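You operate a simulated robot arm through the tools that you are given. There is no shell and no other tool. Be economical: measure what you need, move in short steps, check, and stop when the job is done.

You run a simulated two-armed robot. Do the job below in one go: nothing can be reset, and whatever is moved stays where it is left.

JOB
On the right end of the sorting table, fold the rag in half and then in half again.

Only the result counts: the job must be done as asked and must still hold three seconds after the hand-in. Knocking over, shifting, dropping, spilling or breaking anything else fails it. Flat cloth is picked up by pressing the open fingertips on it (5 to 10 N) and closing them slowly along it; thin cloth reads only 2 to 8 mm in the jaws.

ROBOT AND FRAMES
Two 7-joint arms with two-finger parallel grippers on one trunk, on a base that drives. Base frame: it is fixed to the floor where the robot stands at the start and does not move with it; the origin is under the middle of the robot, x ahead of it, y to its left, z up. Units: m, degrees, N and s.
The left shoulder is at the start at [0.07, 0.163, 1.12], the right one opposite. Places, roughly: right end of the sorting table [0.8, 0.1, 0.8]. Payload 3.43 kg a hand.
Tool frame (each hand has its own): the origin (TCP) lies between the finger pads and is the grasp point; the fingertips stand 0.034 m ahead of it; z points along the fingers, y is the line along which they close. The gripper opens to 0.128 m. The fingers are 0.024 m wide and 0.012 m thick; the gripper's body (0.048 by 0.13 m) begins 0.096 m behind the TCP.
Orientation is that of the tool frame in the base frame, as a unit quaternion [x, y, z, w]. With the fingers straight down and closing along the base's y, the tool's x points along the base's -x, its y along +y and its z along -z.

CONTROLS
- The arms move only by the tool arm_command. It takes "left_steps", "right_steps" or both (then of equal length, played together; a hand with none holds still); each is text: rows parted by semicolons, each of 7 numbers parted by spaces: the shift along the tool's x, y, z in units of 150 mm (1.0 is 150 mm), then the turn, a rotation vector about the tool's x, y, z in units of 45 degrees (1.0 is 45 degrees), then the closure, from 0 (fully open) to 1 (shut). In form: tx ty tz rx ry rz hand; .... A call has 1 to 20 rows; each row is the pose to reach, as a shift and turn from the pose commanded when the call began, along the tool's axes at that moment. A call with a number of a shift or a turn outside -1 to 1 is refused whole. Rows are played at 5 a second. More than 0.05 m and 8.6 degrees between two rows, or a gripper value outside its range, and nothing of the call is played. A pose out of reach is approached as far as the arm can. The call stops where the force on the tool passes 40 N (or 10 N more than at its start, if that is more) or the arm is blocked; 0.2 s more then pass. Each finger travels about 0.153 m/s and halts on what it meets, pressing with about 36 N; the grip force reading is that of the motor and also rises with nothing between the fingers. The clock runs only during rows and for 0.2 s after the last one: add rows that repeat a pose to give the fingers time. It gives the time, the measured TCP pose, the force on the tool (base axes), the opening and the grip force at its end, in the units of the frame above (readings bear some noise), and new pictures: "views" is both (left out), scene, wrist or none (wrist: the cameras of the hands that moved).
- Cameras (640 x 400 px; columns grow to the right, rows downward): "scene" is now at [0.1335, 0.0131, 1.3357]; the picture's right is [0.16, -0.99, 0.00], its down [-0.67, -0.11, -0.74] and it looks along [0.73, 0.12, -0.68] (base axes); focal length 260 px, centre (320, 200). "left" rides on the left gripper at [0.076, 0.011, -0.16] in its tool frame; the picture's right is [-0.15, 0.99, 0.00], its down [-0.88, -0.13, -0.46] and it looks along [-0.45, -0.07, 0.89] (tool axes); focal length 234 px, centre (320, 200). "right" rides on the right gripper at [0.076, -0.011, -0.16] in its tool frame; the picture's right is [0.15, 0.99, 0.00], its down [-0.88, 0.13, -0.46] and it looks along [-0.45, 0.07, 0.89] (tool axes); focal length 234 px, centre (320, 200). There is no depth. A picture from a camera that has moved, and an enlarged one, comes with that camera's place and axes in the base frame and with its lens.
- slide_trunk(by): slides the trunk up (or, below 0, down) by that many m; the arms and the scene camera ride with it, the base frame stays. It gives what a move gives, with no picture.
- base_move(legs): drives the robot by 1 to 6 legs, each [ahead, left, turn to the left] in m, m and degrees, along the robot's own axes; the way and the turn of a leg run together, so that a leg with both is an arc; at most 1.5 m and 180 degrees a leg. The arms and the cameras ride along, it lands a little off, and it stops where it bumps. It gives what a move gives, and a new picture of the scene camera.
- aim_head(pan, tilt): turns the head with the scene camera to pan (to the left, within 86 degrees either way) and tilt (down, from -29 to 69), counted from straight ahead of the robot. It gives what a move gives, and a new picture of the scene camera.
- close_up(camera, box): a new picture of the part [left, top, right, bottom] of that camera's present view, enlarged. The clock stands still meanwhile.
- job_done(): hands the job in; it is judged then, once.

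Go step by step. Nothing tells you exact positions but the pictures and the camera data: compare them with the known pose of the tool, close in by small moves and look again before you grip or let go. The budget is 120 turns and 170 pictures, counting those below and the enlarged ones. Unless the task says otherwise, let go and move clear before handing in, and close with one line.

The tools are called after ">>>" as name(argument=value, ...) on one line, values as JSON. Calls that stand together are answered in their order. arm_command: Moves the arms, as the interface text tells. Its arguments: {"type":"object","properties":{"left_steps":{"type":"string"},"right_steps":{"type":"string"},"views":{"type":"string","enum":["both","scene","wrist","none"]}},"required":[]} The other tools are called the same way: slide_trunk (by) slides the trunk up or down; base_move (legs) drives the base; aim_head (pan, tilt) turns the head that bears the scene camera; close_up (camera, box) takes an enlarged picture of a part of a camera's view; job_done () hands the job in.

At the start:

```text
time: 0.0
left_eef_pos: [0.6299, 0.2399, 0.9412]
left_tcp_rot: [0.001, 1.0, 0.0, 0.0]
left_wrist_force: [0.2, 0.9, -0.4]
left_width: 0.128
left_grip_force: 0.1
right_eef_pos: [0.684, -0.227, 0.994]
right_tcp_rot: [0.001, 1.0, 0.0, 0.0]
right_wrist_force: [0.0, -0.4, 0.5]
right_width: 0.1278
right_grip_force: 0.1
trunk travel left (down, up): [-0.6, 0.34]
robot x, y, heading: [0.0013, -0.0023, -0.1]
head pan, tilt: [9.4, 42.7]
```

scene: 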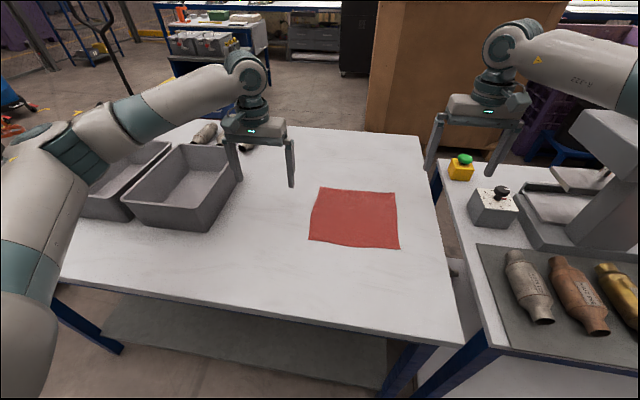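
right: 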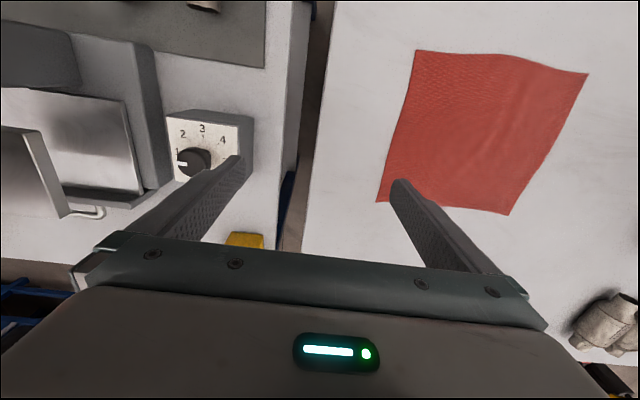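
left: 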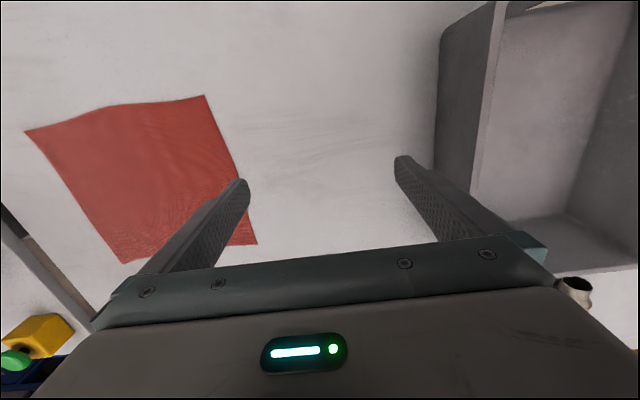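

The rag lies flat, with corners at about (0.83, 0.13), (0.84, -0.13), (0.60, -0.13) and (0.59, 0.12). I'll bring both hands above the two near corners with the jaws part closed.

>>> arm_command(left_steps="0.036 -0.197 0.108 0 0 0 0.2; 0.072 -0.395 0.216 0 0 0 0.4; 0.108 -0.592 0.324 0 0 0 0.6; 0.144 -0.79 0.432 0 0 0 0.81; 0.18 -0.987 0.54 0 0 0 0.81; 0.18 -0.987 0.54 0 0 0 0.81", right_steps="0.096 0.161 0.179 0 0 0 0.2; 0.192 0.323 0.357 0 0 0 0.4; 0.288 0.484 0.536 0 0 0 0.6; 0.384 0.646 0.714 0 0 0 0.81; 0.48 0.807 0.893 0 0 0 0.81; 0.48 0.807 0.893 0 0 0 0.81")

```text
time: 1.4
left_eef_pos: [0.602, 0.0908, 0.8594]
left_tcp_rot: [-0.001, 1.0, 0.0, 0.0]
left_wrist_force: [0.0, 0.0, 0.0]
left_width: 0.0245
left_grip_force: 0.1
right_eef_pos: [0.6118, -0.1044, 0.8591]
right_tcp_rot: [0.001, 1.0, 0.0, 0.001]
right_wrist_force: [0.0, 0.7, -0.5]
right_width: 0.0244
right_grip_force: 0.0
trunk travel left (down, up): [-0.6, 0.34]
robot x, y, heading: [0.0044, 0.001, -0.2]
head pan, tilt: [9.4, 42.7]
camera scene: at [0.133, 0.0133, 1.3358], right [0.16, -0.99, 0.0], down [-0.67, -0.11, -0.74], along [0.73, 0.12, -0.68], focal length 260 px, centre (320, 200)
camera right: at [0.5353, -0.1165, 1.0202], right [-0.14, 0.99, 0.0], down [0.88, 0.13, 0.46], along [0.45, 0.07, -0.89], focal length 234 px, centre (320, 200)
camera left: at [0.5276, 0.1024, 1.0206], right [0.15, 0.99, 0.0], down [0.88, -0.13, 0.46], along [0.45, -0.07, -0.89], focal length 234 px, centre (320, 200)
```

scene: 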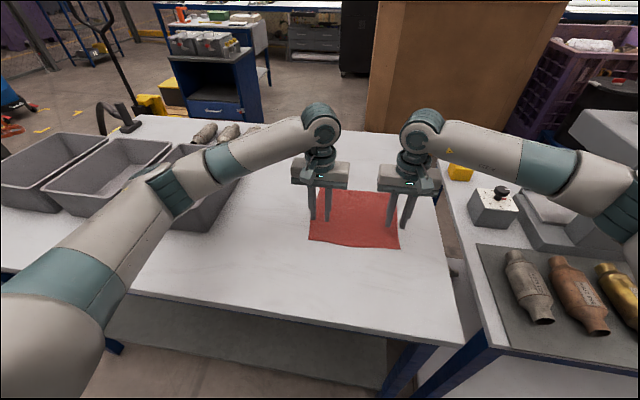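
right: 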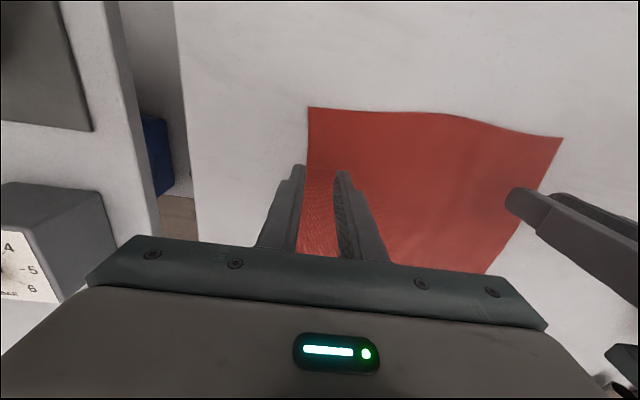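
left: 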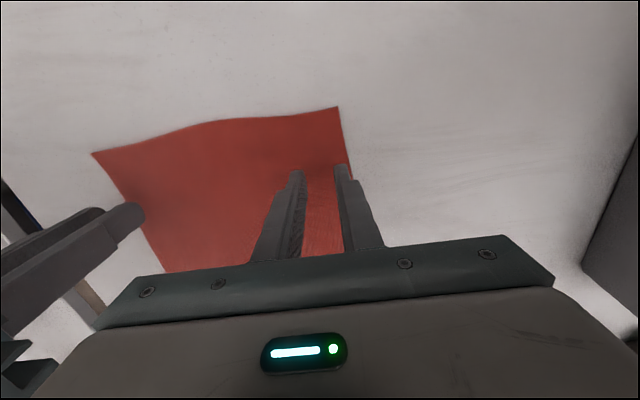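

Comparing the wrist and scene views puts the table top near z = 0.80. The near corners are then at about (0.551, 0.112) and (0.558, -0.122), so I shift back over them.

>>> arm_command(left_steps="0.13 -0.02 0 0 0 0 0.81; 0.26 -0.035 0.06 0 0 0 0.81; 0.26 -0.035 0.09 0 0 0 0.81", right_steps="0.14 0.03 0 0 0 0 0.81; 0.28 0.055 0.06 0 0 0 0.81; 0.28 0.055 0.09 0 0 0 0.81", views="wrist")

```text
time: 2.2
left_eef_pos: [0.5641, 0.0844, 0.8453]
left_tcp_rot: [0.0, 1.0, -0.001, 0.0]
left_wrist_force: [0.5, 0.2, 0.3]
left_width: 0.0242
left_grip_force: 0.2
right_eef_pos: [0.5712, -0.0973, 0.845]
right_tcp_rot: [0.0, 1.0, 0.001, 0.0]
right_wrist_force: [-0.3, 0.6, 0.4]
right_width: 0.0242
right_grip_force: 0.0
trunk travel left (down, up): [-0.6, 0.34]
robot x, y, heading: [0.0022, 0.0033, -0.3]
head pan, tilt: [9.4, 42.7]
camera right: at [0.4949, -0.1094, 1.0067], right [-0.14, 0.99, 0.0], down [0.88, 0.13, 0.46], along [0.45, 0.07, -0.89], focal length 234 px, centre (320, 200)
camera left: at [0.489, 0.0972, 1.0062], right [0.15, 0.99, 0.0], down [0.88, -0.13, 0.46], along [0.45, -0.07, -0.89], focal length 234 px, centre (320, 200)
```

right: 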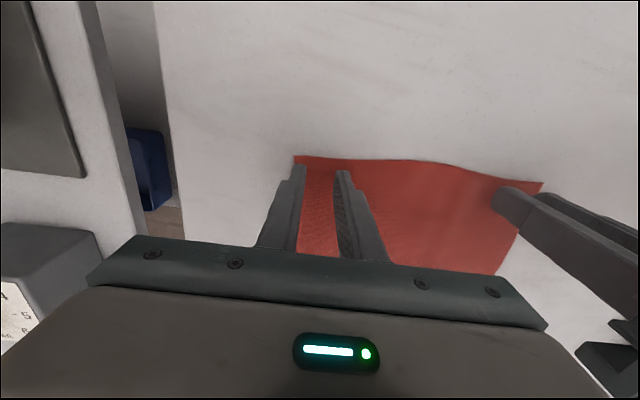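
left: 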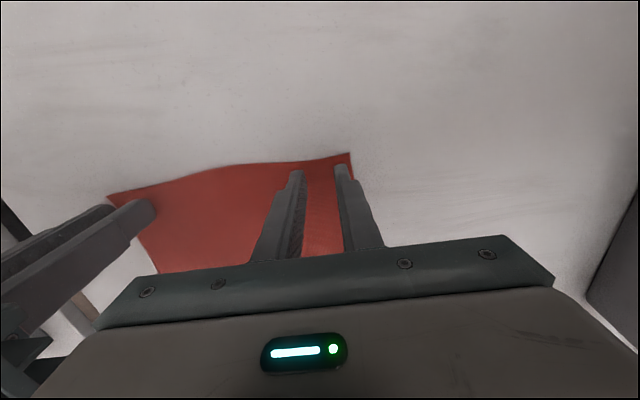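

The fingers are over the near corners with the tips about 1 cm above the cloth. I lower gently until they touch.

>>> arm_command(left_steps="0 0 0.03 0 0 0 0.81; 0 0 0.06 0 0 0 0.81; 0 0 0.06 0 0 0 0.81", right_steps="0 0 0.03 0 0 0 0.81; 0 0 0.06 0 0 0 0.81; 0 0 0.06 0 0 0 0.81", views="none")

>>> arm_command(left_steps="0 0 0.01 0 0 0 0.81; 0 0 0.02 0 0 0 0.81; 0 0 0.02 0 0 0 0.81", right_steps="0 0 0.01 0 0 0 0.81; 0 0 0.02 0 0 0 0.81; 0 0 0.02 0 0 0 0.81", views="none")

```text
time: 3.0
left_eef_pos: [0.5641, 0.0854, 0.8367]
left_tcp_rot: [0.0, 1.0, 0.0, 0.0]
left_wrist_force: [0.1, 0.6, -0.5]
left_width: 0.0241
left_grip_force: 0.1
right_eef_pos: [0.5699, -0.0971, 0.8371]
right_tcp_rot: [0.0, 1.0, 0.0, 0.0]
right_wrist_force: [0.6, 0.9, 0.6]
right_width: 0.0242
right_grip_force: 0.1
trunk travel left (down, up): [-0.6, 0.34]
robot x, y, heading: [-0.0011, 0.0028, -0.0]
head pan, tilt: [9.4, 42.7]
```

```text
time: 3.8
left_eef_pos: [0.5638, 0.0857, 0.8363]
left_tcp_rot: [0.0, 1.0, -0.001, 0.001]
left_wrist_force: [1.3, -0.8, 6.6]
left_width: 0.0243
left_grip_force: 0.1
right_eef_pos: [0.5708, -0.0978, 0.8361]
right_tcp_rot: [0.001, 1.0, 0.001, 0.001]
right_wrist_force: [1.5, 0.9, 10.8]
right_width: 0.0242
right_grip_force: 0.0
trunk travel left (down, up): [-0.6, 0.34]
robot x, y, heading: [-0.0024, 0.0025, 0.2]
head pan, tilt: [9.4, 42.7]
```

Both hands press the cloth at about 7 and 11 N. Now I close slowly.

>>> arm_command(left_steps="0 0 0 0 0 0 0.83; 0 0 0 0 0 0 0.85; 0 0 0 0 0 0 0.87; 0 0 0 0 0 0 0.89; 0 0 0 0 0 0 0.91; 0 0 0 0 0 0 0.93; 0 0 0 0 0 0 0.95; 0 0 0 0 0 0 0.97; 0 0 0 0 0 0 0.99; 0 0 0 0 0 0 1; 0 0 0 0 0 0 1; 0 0 0 0 0 0 1", right_steps="0 0 0 0 0 0 0.83; 0 0 0 0 0 0 0.85; 0 0 0 0 0 0 0.87; 0 0 0 0 0 0 0.89; 0 0 0 0 0 0 0.91; 0 0 0 0 0 0 0.93; 0 0 0 0 0 0 0.95; 0 0 0 0 0 0 0.97; 0 0 0 0 0 0 0.99; 0 0 0 0 0 0 1; 0 0 0 0 0 0 1; 0 0 0 0 0 0 1", views="wrist")

```text
time: 6.4
left_eef_pos: [0.5629, 0.0856, 0.8361]
left_tcp_rot: [0.0, 1.0, 0.0, 0.0]
left_wrist_force: [0.3, 0.7, 7.7]
left_width: 0.0
left_grip_force: 32.8
right_eef_pos: [0.569, -0.0965, 0.836]
right_tcp_rot: [0.002, 1.0, 0.0, 0.0]
right_wrist_force: [0.8, 0.0, 19.7]
right_width: 0.002
right_grip_force: 35.8
trunk travel left (down, up): [-0.6, 0.34]
robot x, y, heading: [0.0, 0.0053, 0.1]
head pan, tilt: [9.4, 42.7]
camera right: at [0.493, -0.1093, 0.996], right [-0.15, 0.99, 0.0], down [0.88, 0.13, 0.46], along [0.45, 0.07, -0.89], focal length 234 px, centre (320, 200)
camera left: at [0.4871, 0.0976, 0.9953], right [0.15, 0.99, 0.0], down [0.88, -0.13, 0.46], along [0.45, -0.07, -0.89], focal length 234 px, centre (320, 200)
```

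right: 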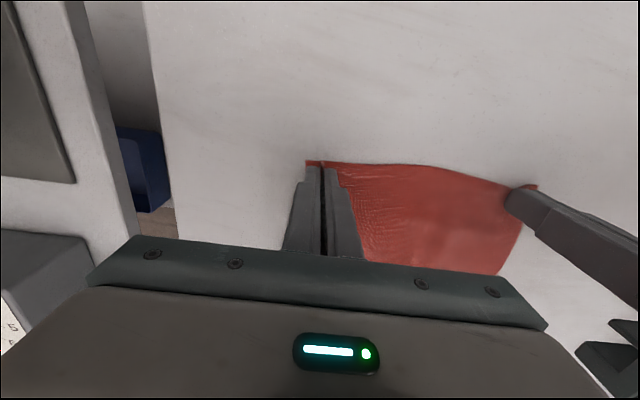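
left: 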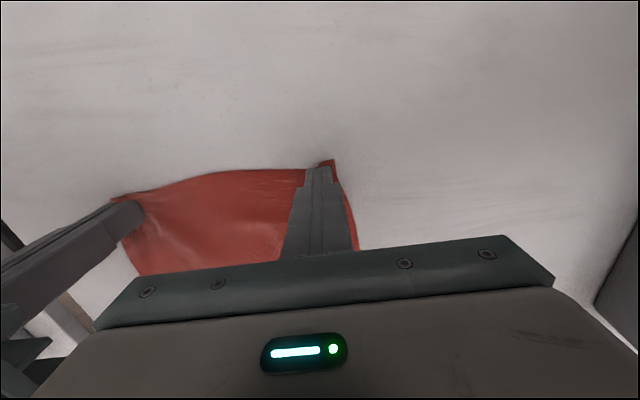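

The right hand holds cloth (2 mm) but the left slipped (0 mm). I reopen the left, press a little harder and close again.

>>> arm_command(left_steps="0 0 -0.03 0 0 0 0.95; 0 0 -0.03 0 0 0 0.81; 0 0 -0.01 0 0 0 0.81; 0 0 0.005 0 0 0 0.81; 0 0 0.012 0 0 0 0.81; 0 0 0.012 0 0 0 0.81", views="wrist")

```text
time: 7.8
left_eef_pos: [0.563, 0.0858, 0.8347]
left_tcp_rot: [-0.001, 1.0, -0.001, 0.002]
left_wrist_force: [-0.3, 2.8, 24.6]
left_width: 0.0241
left_grip_force: 0.0
right_eef_pos: [0.5697, -0.0967, 0.8351]
right_tcp_rot: [0.001, 1.0, 0.001, 0.001]
right_wrist_force: [2.4, 0.3, 14.4]
right_width: 0.0017
right_grip_force: 36.0
trunk travel left (down, up): [-0.6, 0.34]
robot x, y, heading: [0.0006, -0.0014, 0.1]
head pan, tilt: [9.4, 42.7]
camera left: at [0.4868, 0.0979, 0.9949], right [0.15, 0.99, 0.0], down [0.88, -0.13, 0.46], along [0.45, -0.07, -0.89], focal length 234 px, centre (320, 200)
```

left: 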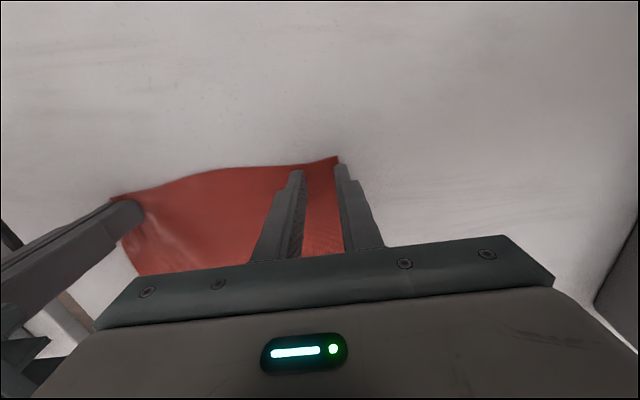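

The cloth moved a bit, so the left outer finger is now off its edge. I lift, shift 13 mm inward, press at about 10 N and close.

>>> arm_command(left_steps="0 0 -0.04 0 0 0 0.81; 0 -0.087 -0.04 0 0 0 0.81; 0 -0.087 -0.02 0 0 0 0.81; 0 -0.087 -0.008 0 0 0 0.81; 0 -0.087 -0.006 0 0 0 0.81; 0 -0.087 -0.006 0 0 0 0.81", views="wrist")

```text
time: 9.2
left_eef_pos: [0.5614, 0.0728, 0.8346]
left_tcp_rot: [0.0, 1.0, 0.0, 0.002]
left_wrist_force: [0.2, -1.2, 10.5]
left_width: 0.0243
left_grip_force: 0.1
right_eef_pos: [0.5693, -0.0975, 0.8356]
right_tcp_rot: [0.001, 1.0, 0.0, 0.002]
right_wrist_force: [-1.2, 0.2, 19.4]
right_width: 0.002
right_grip_force: 36.6
trunk travel left (down, up): [-0.6, 0.34]
robot x, y, heading: [0.0018, -0.0002, -0.1]
head pan, tilt: [9.4, 42.7]
camera left: at [0.4867, 0.0849, 0.9951], right [0.15, 0.99, 0.0], down [0.88, -0.13, 0.46], along [0.45, -0.07, -0.89], focal length 234 px, centre (320, 200)
```

left: 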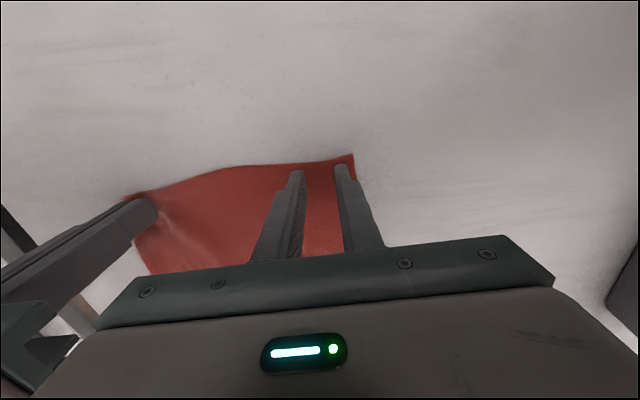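

The placement looks right and the force is 10.5 N. I close the left hand slowly.

>>> arm_command(left_steps="0 0 0 0 0 0 0.83; 0 0 0 0 0 0 0.85; 0 0 0 0 0 0 0.87; 0 0 0 0 0 0 0.89; 0 0 0 0 0 0 0.91; 0 0 0 0 0 0 0.93; 0 0 0 0 0 0 0.95; 0 0 0 0 0 0 0.97; 0 0 0 0 0 0 0.99; 0 0 0 0 0 0 1; 0 0 0 0 0 0 1", views="wrist")

```text
time: 11.6
left_eef_pos: [0.5615, 0.0727, 0.8354]
left_tcp_rot: [-0.001, 1.0, -0.001, 0.001]
left_wrist_force: [2.0, -17.0, 18.7]
left_width: 0.0018
left_grip_force: 35.9
right_eef_pos: [0.5687, -0.0964, 0.8355]
right_tcp_rot: [-0.001, 1.0, 0.002, 0.002]
right_wrist_force: [0.1, 14.0, 14.1]
right_width: 0.002
right_grip_force: 36.5
trunk travel left (down, up): [-0.6, 0.34]
robot x, y, heading: [-0.0008, 0.0004, 0.0]
head pan, tilt: [9.4, 42.7]
camera left: at [0.4866, 0.0843, 0.9951], right [0.15, 0.99, 0.0], down [0.88, -0.13, 0.46], along [0.45, -0.07, -0.89], focal length 234 px, centre (320, 200)
```

left: 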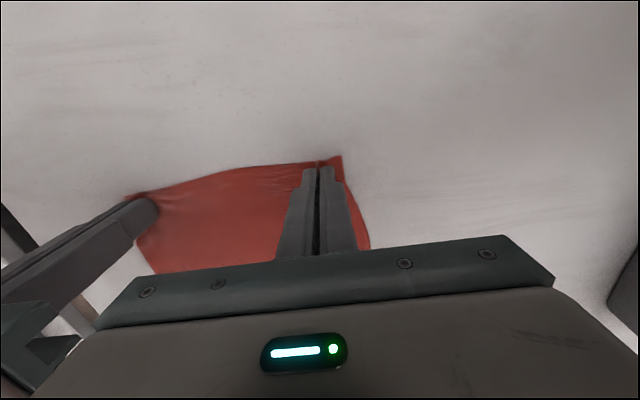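

Both corners are held. I lift and swing the near edge to halfway over, easing the sideways tension a bit.

>>> arm_command(left_steps="0 -0.02 -0.05 0 0 0 1; -0.01 -0.02 -0.104 0 0 0 1; -0.039 -0.02 -0.205 0 0 0 1; -0.087 -0.02 -0.3 0 0 0 1; -0.152 -0.02 -0.386 0 0 0 1; -0.232 -0.02 -0.46 0 0 0 1; -0.325 -0.02 -0.52 0 0 0 1; -0.428 -0.02 -0.564 0 0 0 1; -0.537 -0.02 -0.591 0 0 0 1; -0.65 -0.02 -0.6 0 0 0 1", right_steps="0 0.02 -0.05 0 0 0 1; -0.01 0.02 -0.104 0 0 0 1; -0.039 0.02 -0.205 0 0 0 1; -0.087 0.02 -0.3 0 0 0 1; -0.152 0.02 -0.386 0 0 0 1; -0.232 0.02 -0.46 0 0 0 1; -0.325 0.02 -0.52 0 0 0 1; -0.428 0.02 -0.564 0 0 0 1; -0.537 0.02 -0.591 0 0 0 1; -0.65 0.02 -0.6 0 0 0 1")

```text
time: 13.8
left_eef_pos: [0.6611, 0.0706, 0.9228]
left_tcp_rot: [-0.001, 1.0, -0.001, 0.0]
left_wrist_force: [0.0, -4.6, -0.6]
left_width: 0.0019
left_grip_force: 35.8
right_eef_pos: [0.6689, -0.0951, 0.9244]
right_tcp_rot: [0.001, 1.0, -0.001, -0.001]
right_wrist_force: [0.7, 5.1, 0.0]
right_width: 0.002
right_grip_force: 36.1
trunk travel left (down, up): [-0.6, 0.34]
robot x, y, heading: [-0.0004, 0.0009, -0.1]
head pan, tilt: [9.4, 42.7]
camera scene: at [0.1343, 0.0131, 1.3356], right [0.16, -0.99, 0.0], down [-0.67, -0.11, -0.73], along [0.72, 0.12, -0.68], focal length 260 px, centre (320, 200)
camera right: at [0.593, -0.1067, 1.0845], right [-0.15, 0.99, 0.0], down [0.88, 0.13, 0.46], along [0.45, 0.07, -0.89], focal length 234 px, centre (320, 200)
camera left: at [0.5871, 0.0816, 1.0832], right [0.15, 0.99, 0.0], down [0.88, -0.13, 0.45], along [0.45, -0.07, -0.89], focal length 234 px, centre (320, 200)
```

scene: 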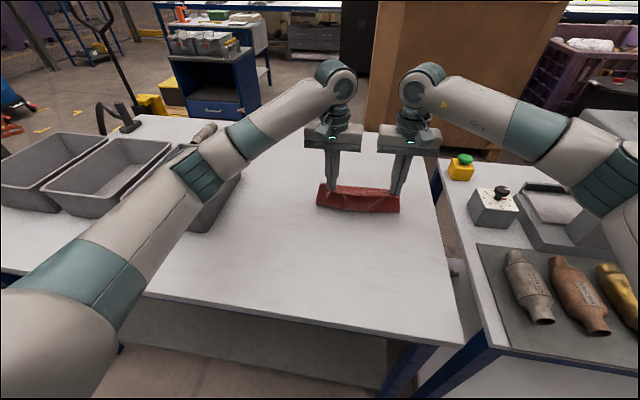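
right: 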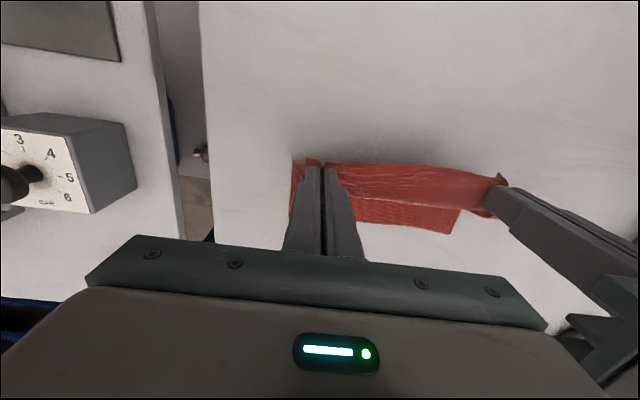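
left: 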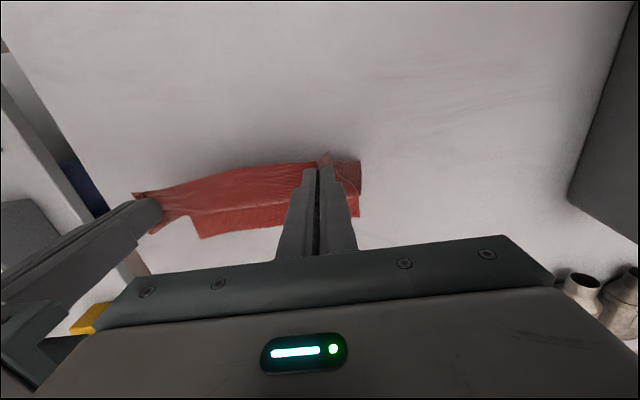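

The fold is going over evenly, and the far edge is at x ≈ 0.765. I complete the swing and set the edge down just above it.

>>> arm_command(left_steps="-0.104 -0.01 0.009 0 0 0 1; -0.205 -0.01 0.036 0 0 0 1; -0.3 -0.01 0.08 0 0 0 1; -0.387 -0.01 0.14 0 0 0 1; -0.46 -0.01 0.213 0 0 0 1; -0.52 -0.01 0.3 0 0 0 1; -0.564 -0.01 0.393 0 0 0 1; -0.591 -0.01 0.48 0 0 0 1; -0.6 -0.01 0.53 0 0 0 1; -0.6 -0.01 0.53 0 0 0 1", right_steps="-0.104 0.01 0.009 0 0 0 1; -0.205 0.01 0.036 0 0 0 1; -0.3 0.01 0.08 0 0 0 1; -0.387 0.01 0.14 0 0 0 1; -0.46 0.01 0.213 0 0 0 1; -0.52 0.01 0.3 0 0 0 1; -0.564 0.01 0.393 0 0 0 1; -0.591 0.01 0.48 0 0 0 1; -0.6 0.01 0.53 0 0 0 1; -0.6 0.01 0.53 0 0 0 1")

```text
time: 16.0
left_eef_pos: [0.7515, 0.0678, 0.8442]
left_tcp_rot: [-0.001, 1.0, 0.001, 0.0]
left_wrist_force: [0.5, -1.3, -0.5]
left_width: 0.002
left_grip_force: 35.8
right_eef_pos: [0.7585, -0.094, 0.8447]
right_tcp_rot: [0.0, 1.0, 0.0, 0.0]
right_wrist_force: [-0.3, 2.1, 0.3]
right_width: 0.0019
right_grip_force: 35.9
trunk travel left (down, up): [-0.6, 0.34]
robot x, y, heading: [-0.0013, -0.0006, 0.1]
head pan, tilt: [9.4, 42.7]
camera scene: at [0.1334, 0.0131, 1.3357], right [0.16, -0.99, 0.0], down [-0.67, -0.11, -0.74], along [0.73, 0.12, -0.68], focal length 260 px, centre (320, 200)
camera right: at [0.6826, -0.1056, 1.0049], right [-0.15, 0.99, 0.0], down [0.88, 0.13, 0.46], along [0.45, 0.07, -0.89], focal length 234 px, centre (320, 200)
camera left: at [0.6765, 0.0805, 1.0036], right [0.15, 0.99, 0.0], down [0.88, -0.13, 0.46], along [0.45, -0.07, -0.89], focal length 234 px, centre (320, 200)
```

scene: 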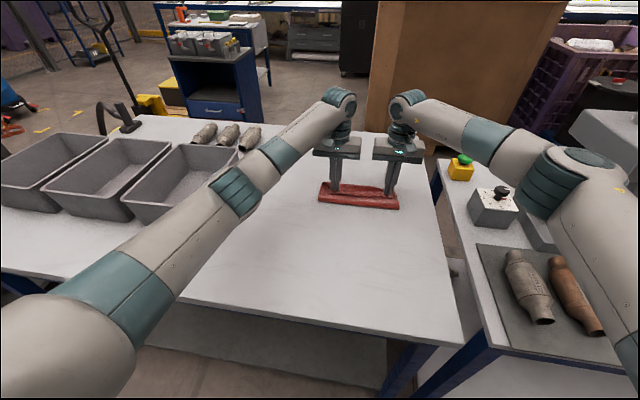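
right: 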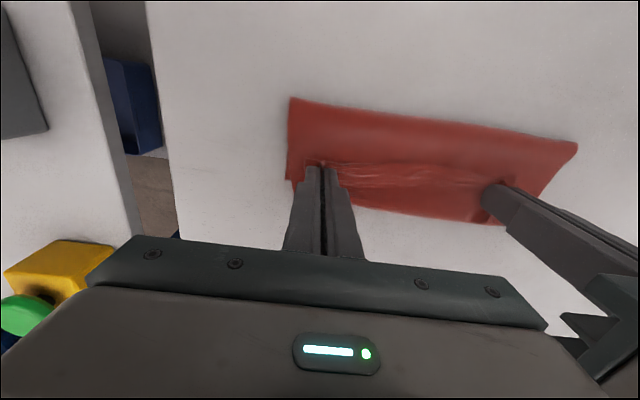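
left: 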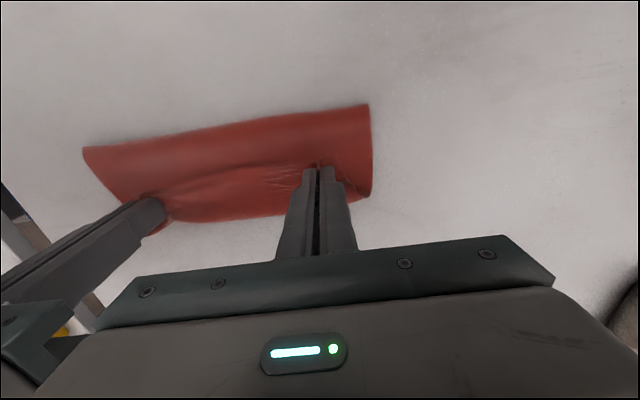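

The edge is down near the far side. I zoom in to check the alignment before letting go.

>>> close_up(camera="right", box=[260, 80, 600, 260])

>>> close_up(camera="scene", box=[290, 140, 430, 230])

```text
1.88 times, centred on (430, 170) of right
camera zoom: at [0.6826, -0.1056, 1.0049], right [-0.15, 0.99, 0.0], down [0.88, 0.13, 0.46], along [0.45, 0.07, -0.89], focal length 441 px, centre (113, 256)
```

zoom: 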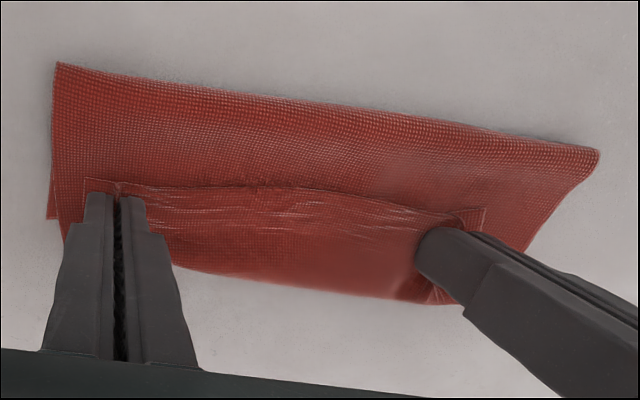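

```text
4.44 times, centred on (360, 185) of scene
camera zoom: at [0.1334, 0.0131, 1.3357], right [0.16, -0.99, 0.0], down [-0.67, -0.11, -0.74], along [0.73, 0.12, -0.68], focal length 1156 px, centre (142, 267)
```

zoom: 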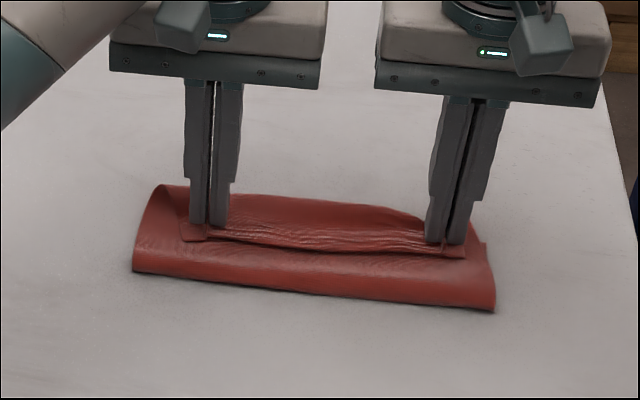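

The held edge strip has curled back under the fingers, so this fold would not lie clean. I'll swing it back to unfold, then fold the far edge toward me instead, with a smaller bite and tilted hands.

>>> arm_command(left_steps="0.01 0 -0.08 0 0 0 1; 0.036 0 -0.16 0 0 0 1; 0.08 0 -0.25 0 0 0 1; 0.14 0 -0.34 0 0 0 1; 0.213 0 -0.42 0 0 0 1; 0.3 0 -0.48 0 0 0 1; 0.395 0 -0.52 0 0 0 1; 0.496 0 -0.54 0 0 0 1; 0.6 0 -0.53 0 0 0 1; 0.7 0 -0.52 0 0 0 1; 0.8 0 -0.51 0 0 0 1; 0.9 0 -0.48 0 0 0 1", right_steps="0.01 0 -0.08 0 0 0 1; 0.036 0 -0.16 0 0 0 1; 0.08 0 -0.25 0 0 0 1; 0.14 0 -0.34 0 0 0 1; 0.213 0 -0.42 0 0 0 1; 0.3 0 -0.48 0 0 0 1; 0.395 0 -0.52 0 0 0 1; 0.496 0 -0.54 0 0 0 1; 0.6 0 -0.53 0 0 0 1; 0.7 0 -0.52 0 0 0 1; 0.8 0 -0.51 0 0 0 1; 0.9 0 -0.48 0 0 0 1", views="none")

>>> arm_command(left_steps="0.08 0 0.05 0 0 0 1; 0.16 0 0.12 0 0 0 1; 0.23 0 0.2 0 0 0 1; 0.29 0 0.29 0 0 0 1; 0.33 0.01 0.38 0 0 0 1; 0.36 0.02 0.44 0 0 0 1; 0.37 0.02 0.50 0 0 0 1; 0.38 0.02 0.50 0 0 0 1", right_steps="0.08 0 0.05 0 0 0 1; 0.16 0 0.12 0 0 0 1; 0.23 0 0.2 0 0 0 1; 0.29 0 0.29 0 0 0 1; 0.33 -0.01 0.38 0 0 0 1; 0.36 -0.02 0.44 0 0 0 1; 0.37 -0.02 0.50 0 0 0 1; 0.38 -0.02 0.50 0 0 0 1")

```text
time: 18.6
left_eef_pos: [0.6163, 0.068, 0.9151]
left_tcp_rot: [-0.002, 1.0, 0.001, -0.001]
left_wrist_force: [-0.7, -1.5, 0.9]
left_width: 0.0021
left_grip_force: 36.2
right_eef_pos: [0.6235, -0.0929, 0.9157]
right_tcp_rot: [0.002, 1.0, 0.0, 0.0]
right_wrist_force: [-0.1, 1.0, -0.6]
right_width: 0.0022
right_grip_force: 36.1
trunk travel left (down, up): [-0.6, 0.34]
robot x, y, heading: [-0.0001, 0.0033, 0.2]
head pan, tilt: [9.4, 42.7]
```

```text
time: 20.4
left_eef_pos: [0.5582, 0.0702, 0.8421]
left_tcp_rot: [0.0, 1.0, -0.001, 0.0]
left_wrist_force: [0.0, -8.3, 0.1]
left_width: 0.0018
left_grip_force: 36.0
right_eef_pos: [0.5656, -0.0941, 0.842]
right_tcp_rot: [0.0, 1.0, 0.001, 0.0]
right_wrist_force: [-0.5, 6.9, 0.7]
right_width: 0.0022
right_grip_force: 36.0
trunk travel left (down, up): [-0.6, 0.34]
robot x, y, heading: [0.0025, 0.0017, 0.2]
head pan, tilt: [9.4, 42.7]
camera scene: at [0.1332, 0.0131, 1.3358], right [0.16, -0.99, 0.0], down [-0.67, -0.11, -0.74], along [0.73, 0.12, -0.68], focal length 260 px, centre (320, 200)
camera right: at [0.4903, -0.1076, 1.0024], right [-0.15, 0.99, 0.0], down [0.88, 0.13, 0.46], along [0.45, 0.07, -0.89], focal length 234 px, centre (320, 200)
camera left: at [0.4837, 0.0827, 1.0008], right [0.15, 0.99, 0.0], down [0.88, -0.13, 0.46], along [0.45, -0.07, -0.89], focal length 234 px, centre (320, 200)
```

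scene: 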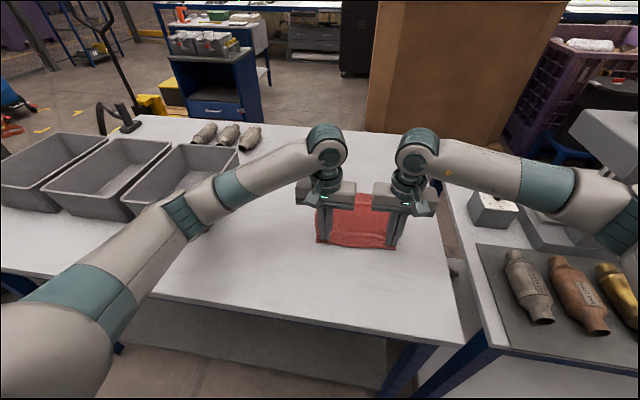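
right: 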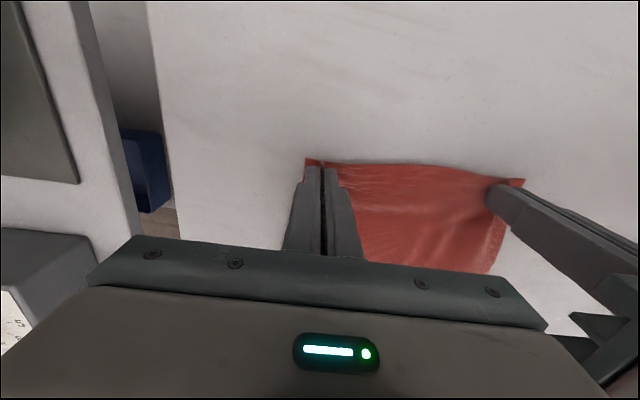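
left: 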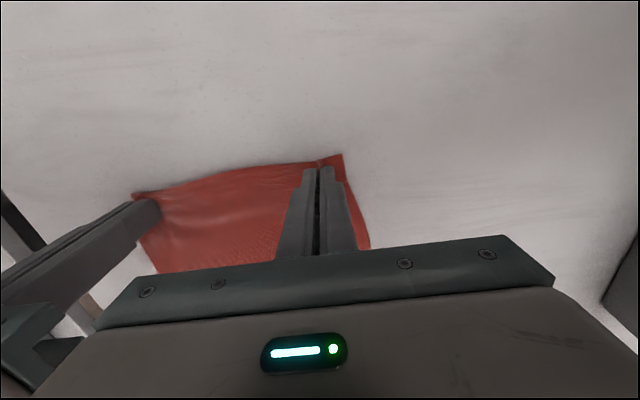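

It is unfolded again. I open both hands gently to spread the cloth, then lift clear and look.

>>> arm_command(left_steps="0 0 0.03 0 0 0 1; 0 0 0.03 0 0 0 0.95; 0 0 0.03 0 0 0 0.9; 0 0 0.025 0 0 0 0.85; 0 0 0.02 0 0 0 0.8; 0 0 -0.1 0 0 0 0.8; 0 0 -0.3 0 0 0 0.8; 0 0 -0.5 0 0 0 0.8; 0 0 -0.7 0 0 0 0.8", right_steps="0 0 0.03 0 0 0 1; 0 0 0.03 0 0 0 0.95; 0 0 0.03 0 0 0 0.9; 0 0 0.025 0 0 0 0.85; 0 0 0.02 0 0 0 0.8; 0 0 -0.1 0 0 0 0.8; 0 0 -0.3 0 0 0 0.8; 0 0 -0.5 0 0 0 0.8; 0 0 -0.7 0 0 0 0.8")

```text
time: 22.4
left_eef_pos: [0.5582, 0.072, 0.9454]
left_tcp_rot: [0.0, 1.0, 0.0, 0.0]
left_wrist_force: [-0.1, -0.2, -0.5]
left_width: 0.0256
left_grip_force: 0.1
right_eef_pos: [0.5655, -0.0962, 0.9475]
right_tcp_rot: [0.002, 1.0, 0.0, 0.001]
right_wrist_force: [0.4, 0.1, -0.5]
right_width: 0.0256
right_grip_force: 0.1
trunk travel left (down, up): [-0.6, 0.34]
robot x, y, heading: [-0.0001, 0.0005, 0.4]
head pan, tilt: [9.4, 42.7]
camera scene: at [0.1325, 0.0131, 1.3357], right [0.16, -0.99, 0.0], down [-0.67, -0.11, -0.74], along [0.73, 0.12, -0.68], focal length 260 px, centre (320, 200)
camera right: at [0.4888, -0.1081, 1.1082], right [-0.15, 0.99, 0.0], down [0.88, 0.13, 0.46], along [0.45, 0.07, -0.89], focal length 234 px, centre (320, 200)
camera left: at [0.4835, 0.0831, 1.1061], right [0.15, 0.99, 0.0], down [0.88, -0.13, 0.46], along [0.45, -0.07, -0.89], focal length 234 px, centre (320, 200)
```

scene: 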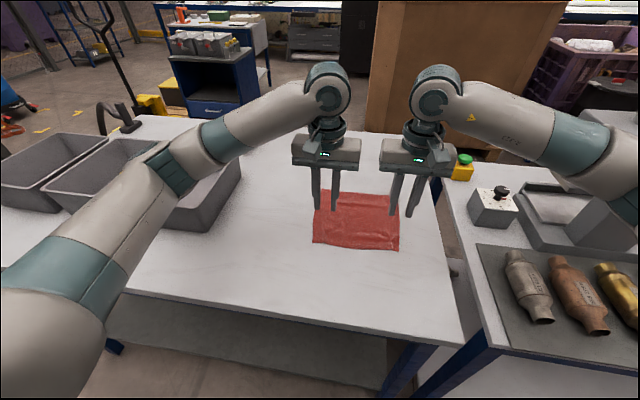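
right: 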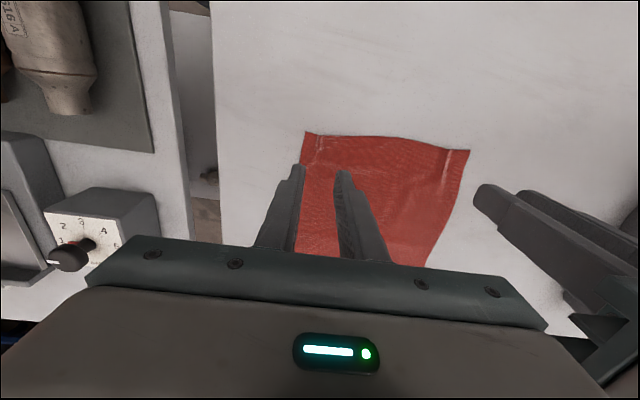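
left: 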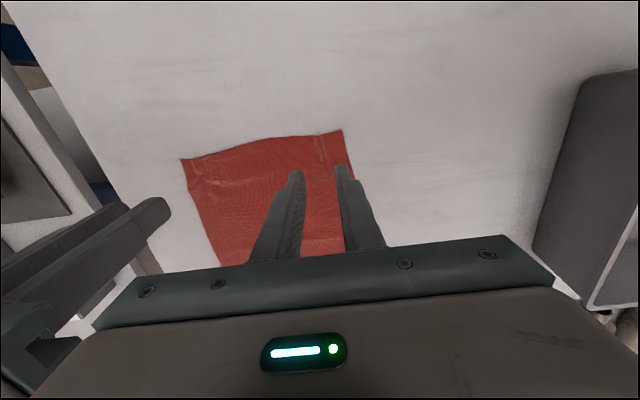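

The rag is flat again with only faint pinch marks. I move both hands up above the far half to find the far corners.

>>> arm_command(left_steps="-0.25 0 0 0 0 0 0.8; -0.5 0 0 0 0 0 0.8; -0.75 0.05 0 0 0 0 0.8; -0.96 0.1 0 0 0 0 0.8; -0.96 0.1 0 0 0 0 0.8", right_steps="-0.25 0 0 0 0 0 0.8; -0.5 0 0 0 0 0 0.8; -0.75 0 0 0 0 0 0.8; -0.96 0 0 0 0 0 0.8; -0.96 0 0 0 0 0 0.8")

```text
time: 23.6
left_eef_pos: [0.7042, 0.0857, 0.946]
left_tcp_rot: [-0.001, 1.0, 0.0, 0.0]
left_wrist_force: [0.2, 0.7, 0.0]
left_width: 0.0259
left_grip_force: 0.0
right_eef_pos: [0.7098, -0.0951, 0.9457]
right_tcp_rot: [0.001, 1.0, -0.001, 0.001]
right_wrist_force: [0.4, -0.8, 0.3]
right_width: 0.0255
right_grip_force: 0.1
trunk travel left (down, up): [-0.6, 0.34]
robot x, y, heading: [0.0003, -0.0039, -0.2]
head pan, tilt: [9.4, 42.7]
camera scene: at [0.1327, 0.0129, 1.3358], right [0.16, -0.99, 0.0], down [-0.67, -0.11, -0.74], along [0.73, 0.12, -0.68], focal length 260 px, centre (320, 200)
camera right: at [0.634, -0.1081, 1.1079], right [-0.15, 0.99, 0.0], down [0.88, 0.13, 0.46], along [0.45, 0.07, -0.89], focal length 234 px, centre (320, 200)
camera left: at [0.6285, 0.097, 1.1053], right [0.15, 0.99, 0.0], down [0.88, -0.13, 0.46], along [0.45, -0.07, -0.89], focal length 234 px, centre (320, 200)
```

scene: 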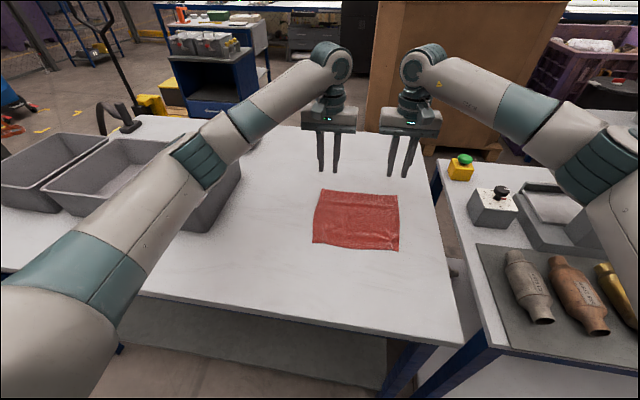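
right: 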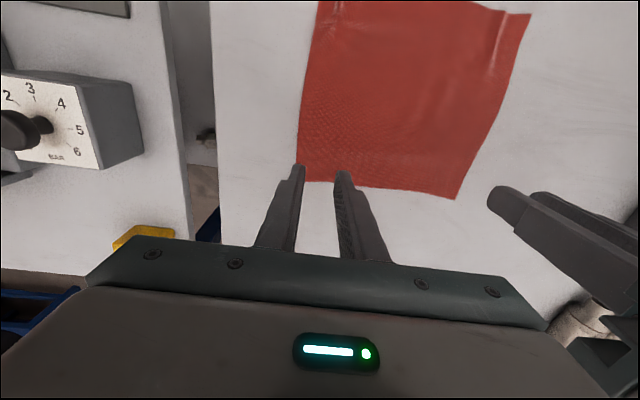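
left: 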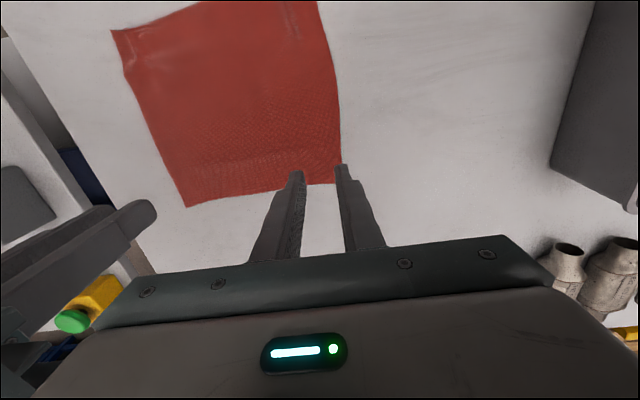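

The far corners are at about (0.760, 0.112) and (0.763, -0.121). I move over them so the fingers overlap the edge by about 14 mm, then lower.

>>> arm_command(left_steps="-0.18 -0.02 0 0 0 0 0.8; -0.36 -0.04 0.15 0 0 0 0.8; -0.36 -0.04 0.4 0 0 0 0.8; -0.36 -0.04 0.667 0 0 0 0.8; -0.36 -0.04 0.72 0 0 0 0.8; -0.36 -0.04 0.72 0 0 0 0.8", right_steps="-0.17 0.017 0 0 0 0 0.8; -0.341 0.034 0.15 0 0 0 0.8; -0.341 0.034 0.4 0 0 0 0.8; -0.341 0.034 0.665 0 0 0 0.8; -0.341 0.034 0.718 0 0 0 0.8; -0.341 0.034 0.718 0 0 0 0.8", views="wrist")

```text
time: 25.0
left_eef_pos: [0.7578, 0.0792, 0.8374]
left_tcp_rot: [0.0, 1.0, 0.0, 0.0]
left_wrist_force: [-0.4, -1.0, 1.0]
left_width: 0.0256
left_grip_force: 0.0
right_eef_pos: [0.7616, -0.0896, 0.8397]
right_tcp_rot: [0.001, 1.0, 0.0, 0.0]
right_wrist_force: [-0.4, -0.4, -0.3]
right_width: 0.0255
right_grip_force: 0.1
trunk travel left (down, up): [-0.6, 0.34]
robot x, y, heading: [-0.0016, -0.0019, -0.0]
head pan, tilt: [9.4, 42.7]
camera right: at [0.6855, -0.1026, 0.9995], right [-0.15, 0.99, 0.0], down [0.88, 0.13, 0.46], along [0.45, 0.07, -0.89], focal length 234 px, centre (320, 200)
camera left: at [0.6827, 0.092, 0.9972], right [0.15, 0.99, 0.0], down [0.88, -0.13, 0.46], along [0.45, -0.07, -0.89], focal length 234 px, centre (320, 200)
```

right: 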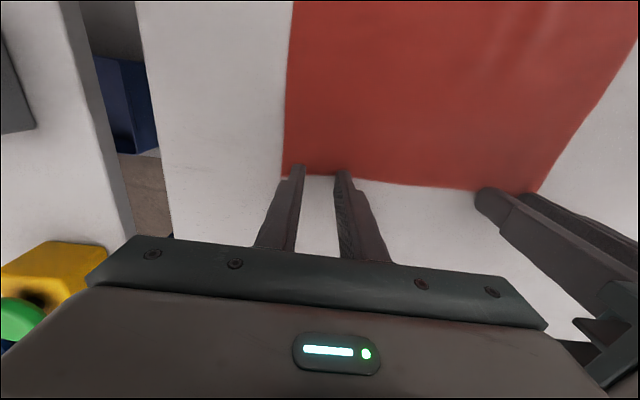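
left: 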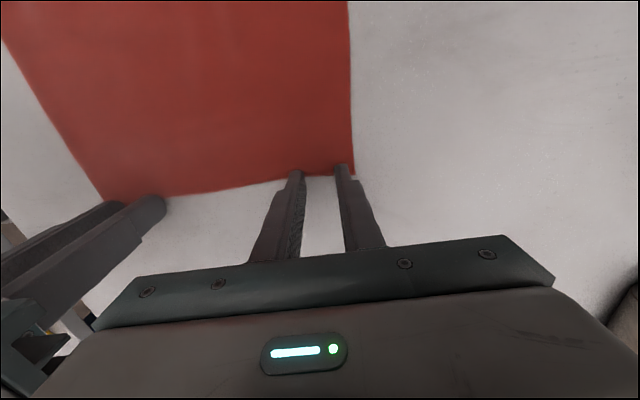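

The overlap is only about 6–8 mm, so I shift back 9 mm and then press lightly.

>>> arm_command(left_steps="0 0 -0.03 0 0 0 0.8; 0.06 -0.01 -0.03 0 0 0 0.8; 0.06 -0.01 0.0 0 0 0 0.8; 0.06 -0.01 0.015 0 0 0 0.8; 0.06 -0.01 0.015 0 0 0 0.8", right_steps="0 0 -0.03 0 0 0 0.8; 0.06 0 -0.03 0 0 0 0.8; 0.06 0 0.01 0 0 0 0.8; 0.06 0 0.024 0 0 0 0.8; 0.06 0 0.024 0 0 0 0.8", views="wrist")

```text
time: 26.2
left_eef_pos: [0.7495, 0.0778, 0.8354]
left_tcp_rot: [0.0, 1.0, 0.0, 0.0]
left_wrist_force: [-0.1, 0.0, 0.6]
left_width: 0.0254
left_grip_force: 0.1
right_eef_pos: [0.7512, -0.0907, 0.835]
right_tcp_rot: [0.001, 1.0, 0.0, 0.001]
right_wrist_force: [0.4, 0.9, 3.9]
right_width: 0.0256
right_grip_force: 0.0
trunk travel left (down, up): [-0.6, 0.34]
robot x, y, heading: [-0.0017, 0.0027, 0.1]
head pan, tilt: [9.4, 42.7]
camera right: at [0.6766, -0.1027, 0.9964], right [-0.15, 0.99, 0.0], down [0.88, 0.13, 0.46], along [0.45, 0.07, -0.89], focal length 234 px, centre (320, 200)
camera left: at [0.6735, 0.0905, 0.996], right [0.15, 0.99, 0.0], down [0.88, -0.13, 0.46], along [0.45, -0.07, -0.89], focal length 234 px, centre (320, 200)
```

right: 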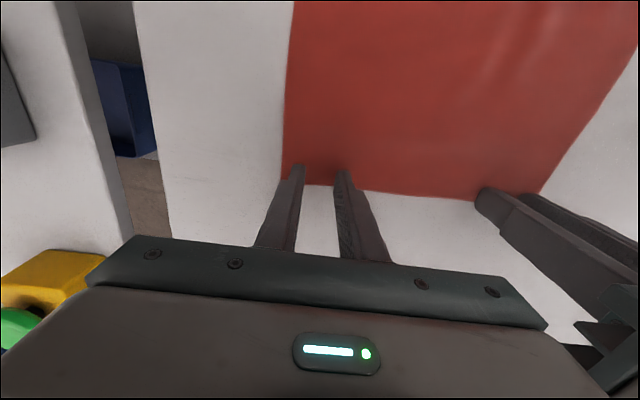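
left: 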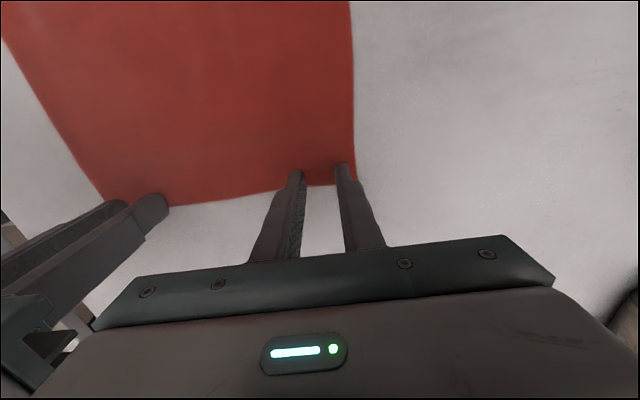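

The overlap is good now. I press to about 10 N on both hands.

>>> arm_command(left_steps="0 0 0.008 0 0 0 0.8; 0 0 0.013 0 0 0 0.8; 0 0 0.013 0 0 0 0.8", right_steps="0 0 0.004 0 0 0 0.8; 0 0 0.007 0 0 0 0.8; 0 0 0.007 0 0 0 0.8", views="none")

```text
time: 27.0
left_eef_pos: [0.7491, 0.078, 0.8362]
left_tcp_rot: [0.0, 1.0, 0.0, 0.002]
left_wrist_force: [1.5, -0.8, 7.1]
left_width: 0.0255
left_grip_force: 0.1
right_eef_pos: [0.7521, -0.0913, 0.8346]
right_tcp_rot: [0.001, 1.0, 0.001, 0.001]
right_wrist_force: [0.9, 1.0, 6.6]
right_width: 0.0255
right_grip_force: 0.0
trunk travel left (down, up): [-0.6, 0.34]
robot x, y, heading: [0.0004, 0.0007, 0.1]
head pan, tilt: [9.4, 42.7]
```

Contact is about 7 N on each hand. I close slowly with a touch more pressure.

>>> arm_command(left_steps="0 0 0.005 0 0 0 0.8; 0 0 0.005 0 0 0 0.82; 0 0 0.005 0 0 0 0.84; 0 0 0.005 0 0 0 0.86; 0 0 0.005 0 0 0 0.88; 0 0 0.005 0 0 0 0.9; 0 0 0.005 0 0 0 0.92; 0 0 0.005 0 0 0 0.94; 0 0 0.005 0 0 0 0.96; 0 0 0.005 0 0 0 0.98; 0 0 0.005 0 0 0 1; 0 0 0.005 0 0 0 1; 0 0 0.005 0 0 0 1", right_steps="0 0 0.005 0 0 0 0.8; 0 0 0.005 0 0 0 0.82; 0 0 0.005 0 0 0 0.84; 0 0 0.005 0 0 0 0.86; 0 0 0.005 0 0 0 0.88; 0 0 0.005 0 0 0 0.9; 0 0 0.005 0 0 0 0.92; 0 0 0.005 0 0 0 0.94; 0 0 0.005 0 0 0 0.96; 0 0 0.005 0 0 0 0.98; 0 0 0.005 0 0 0 1; 0 0 0.005 0 0 0 1; 0 0 0.005 0 0 0 1", views="wrist")

```text
time: 29.8
left_eef_pos: [0.7474, 0.0783, 0.8358]
left_tcp_rot: [0.0, 1.0, 0.0, 0.001]
left_wrist_force: [0.8, 1.0, 14.2]
left_width: 0.0002
left_grip_force: 33.3
right_eef_pos: [0.751, -0.0922, 0.8348]
right_tcp_rot: [0.001, 1.0, 0.001, 0.001]
right_wrist_force: [0.7, 1.0, 10.5]
right_width: 0.0021
right_grip_force: 36.0
trunk travel left (down, up): [-0.6, 0.34]
robot x, y, heading: [0.0012, -0.0001, 0.2]
head pan, tilt: [9.4, 42.7]
camera right: at [0.6746, -0.1029, 0.996], right [-0.15, 0.99, 0.0], down [0.88, 0.13, 0.46], along [0.45, 0.07, -0.89], focal length 234 px, centre (320, 200)
camera left: at [0.6714, 0.0908, 0.9951], right [0.15, 0.99, 0.0], down [0.88, -0.13, 0.46], along [0.45, -0.07, -0.89], focal length 234 px, centre (320, 200)
```

right: 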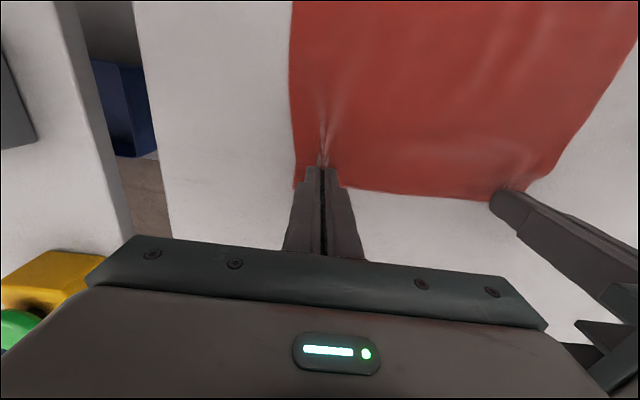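
left: 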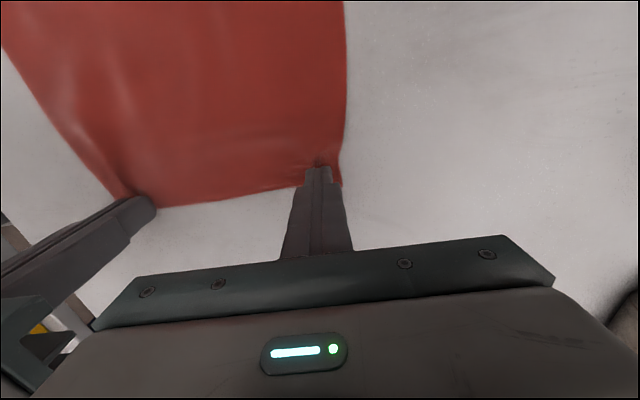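

The right hand holds (2 mm) but the left slipped. I repeat the left about 12 mm further in.

>>> arm_command(left_steps="0 0 -0.04 0 0 0 0.95; 0 0 -0.05 0 0 0 0.8; 0.01 -0.08 -0.05 0 0 0 0.8; 0.01 -0.08 -0.02 0 0 0 0.8; 0.01 -0.08 -0.004 0 0 0 0.8; 0.01 -0.08 -0.001 0 0 0 0.8; 0.01 -0.08 -0.001 0 0 0 0.8", views="wrist")

```text
time: 31.4
left_eef_pos: [0.7467, 0.0671, 0.8361]
left_tcp_rot: [0.0, 1.0, 0.0, 0.001]
left_wrist_force: [-0.3, 0.6, 7.7]
left_width: 0.0257
left_grip_force: 0.1
right_eef_pos: [0.7516, -0.0911, 0.8353]
right_tcp_rot: [0.001, 1.0, 0.0, 0.002]
right_wrist_force: [1.2, 0.3, 16.1]
right_width: 0.0018
right_grip_force: 35.4
trunk travel left (down, up): [-0.6, 0.34]
robot x, y, heading: [-0.0013, -0.0, 0.0]
head pan, tilt: [9.4, 42.7]
camera left: at [0.6702, 0.0792, 0.9952], right [0.15, 0.99, 0.0], down [0.88, -0.13, 0.46], along [0.45, -0.07, -0.89], focal length 234 px, centre (320, 200)
```

left: 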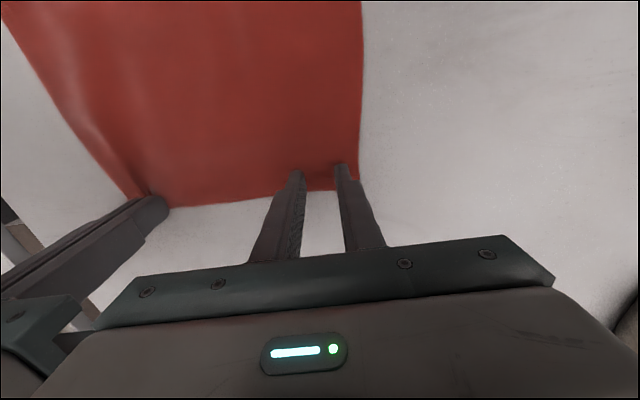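

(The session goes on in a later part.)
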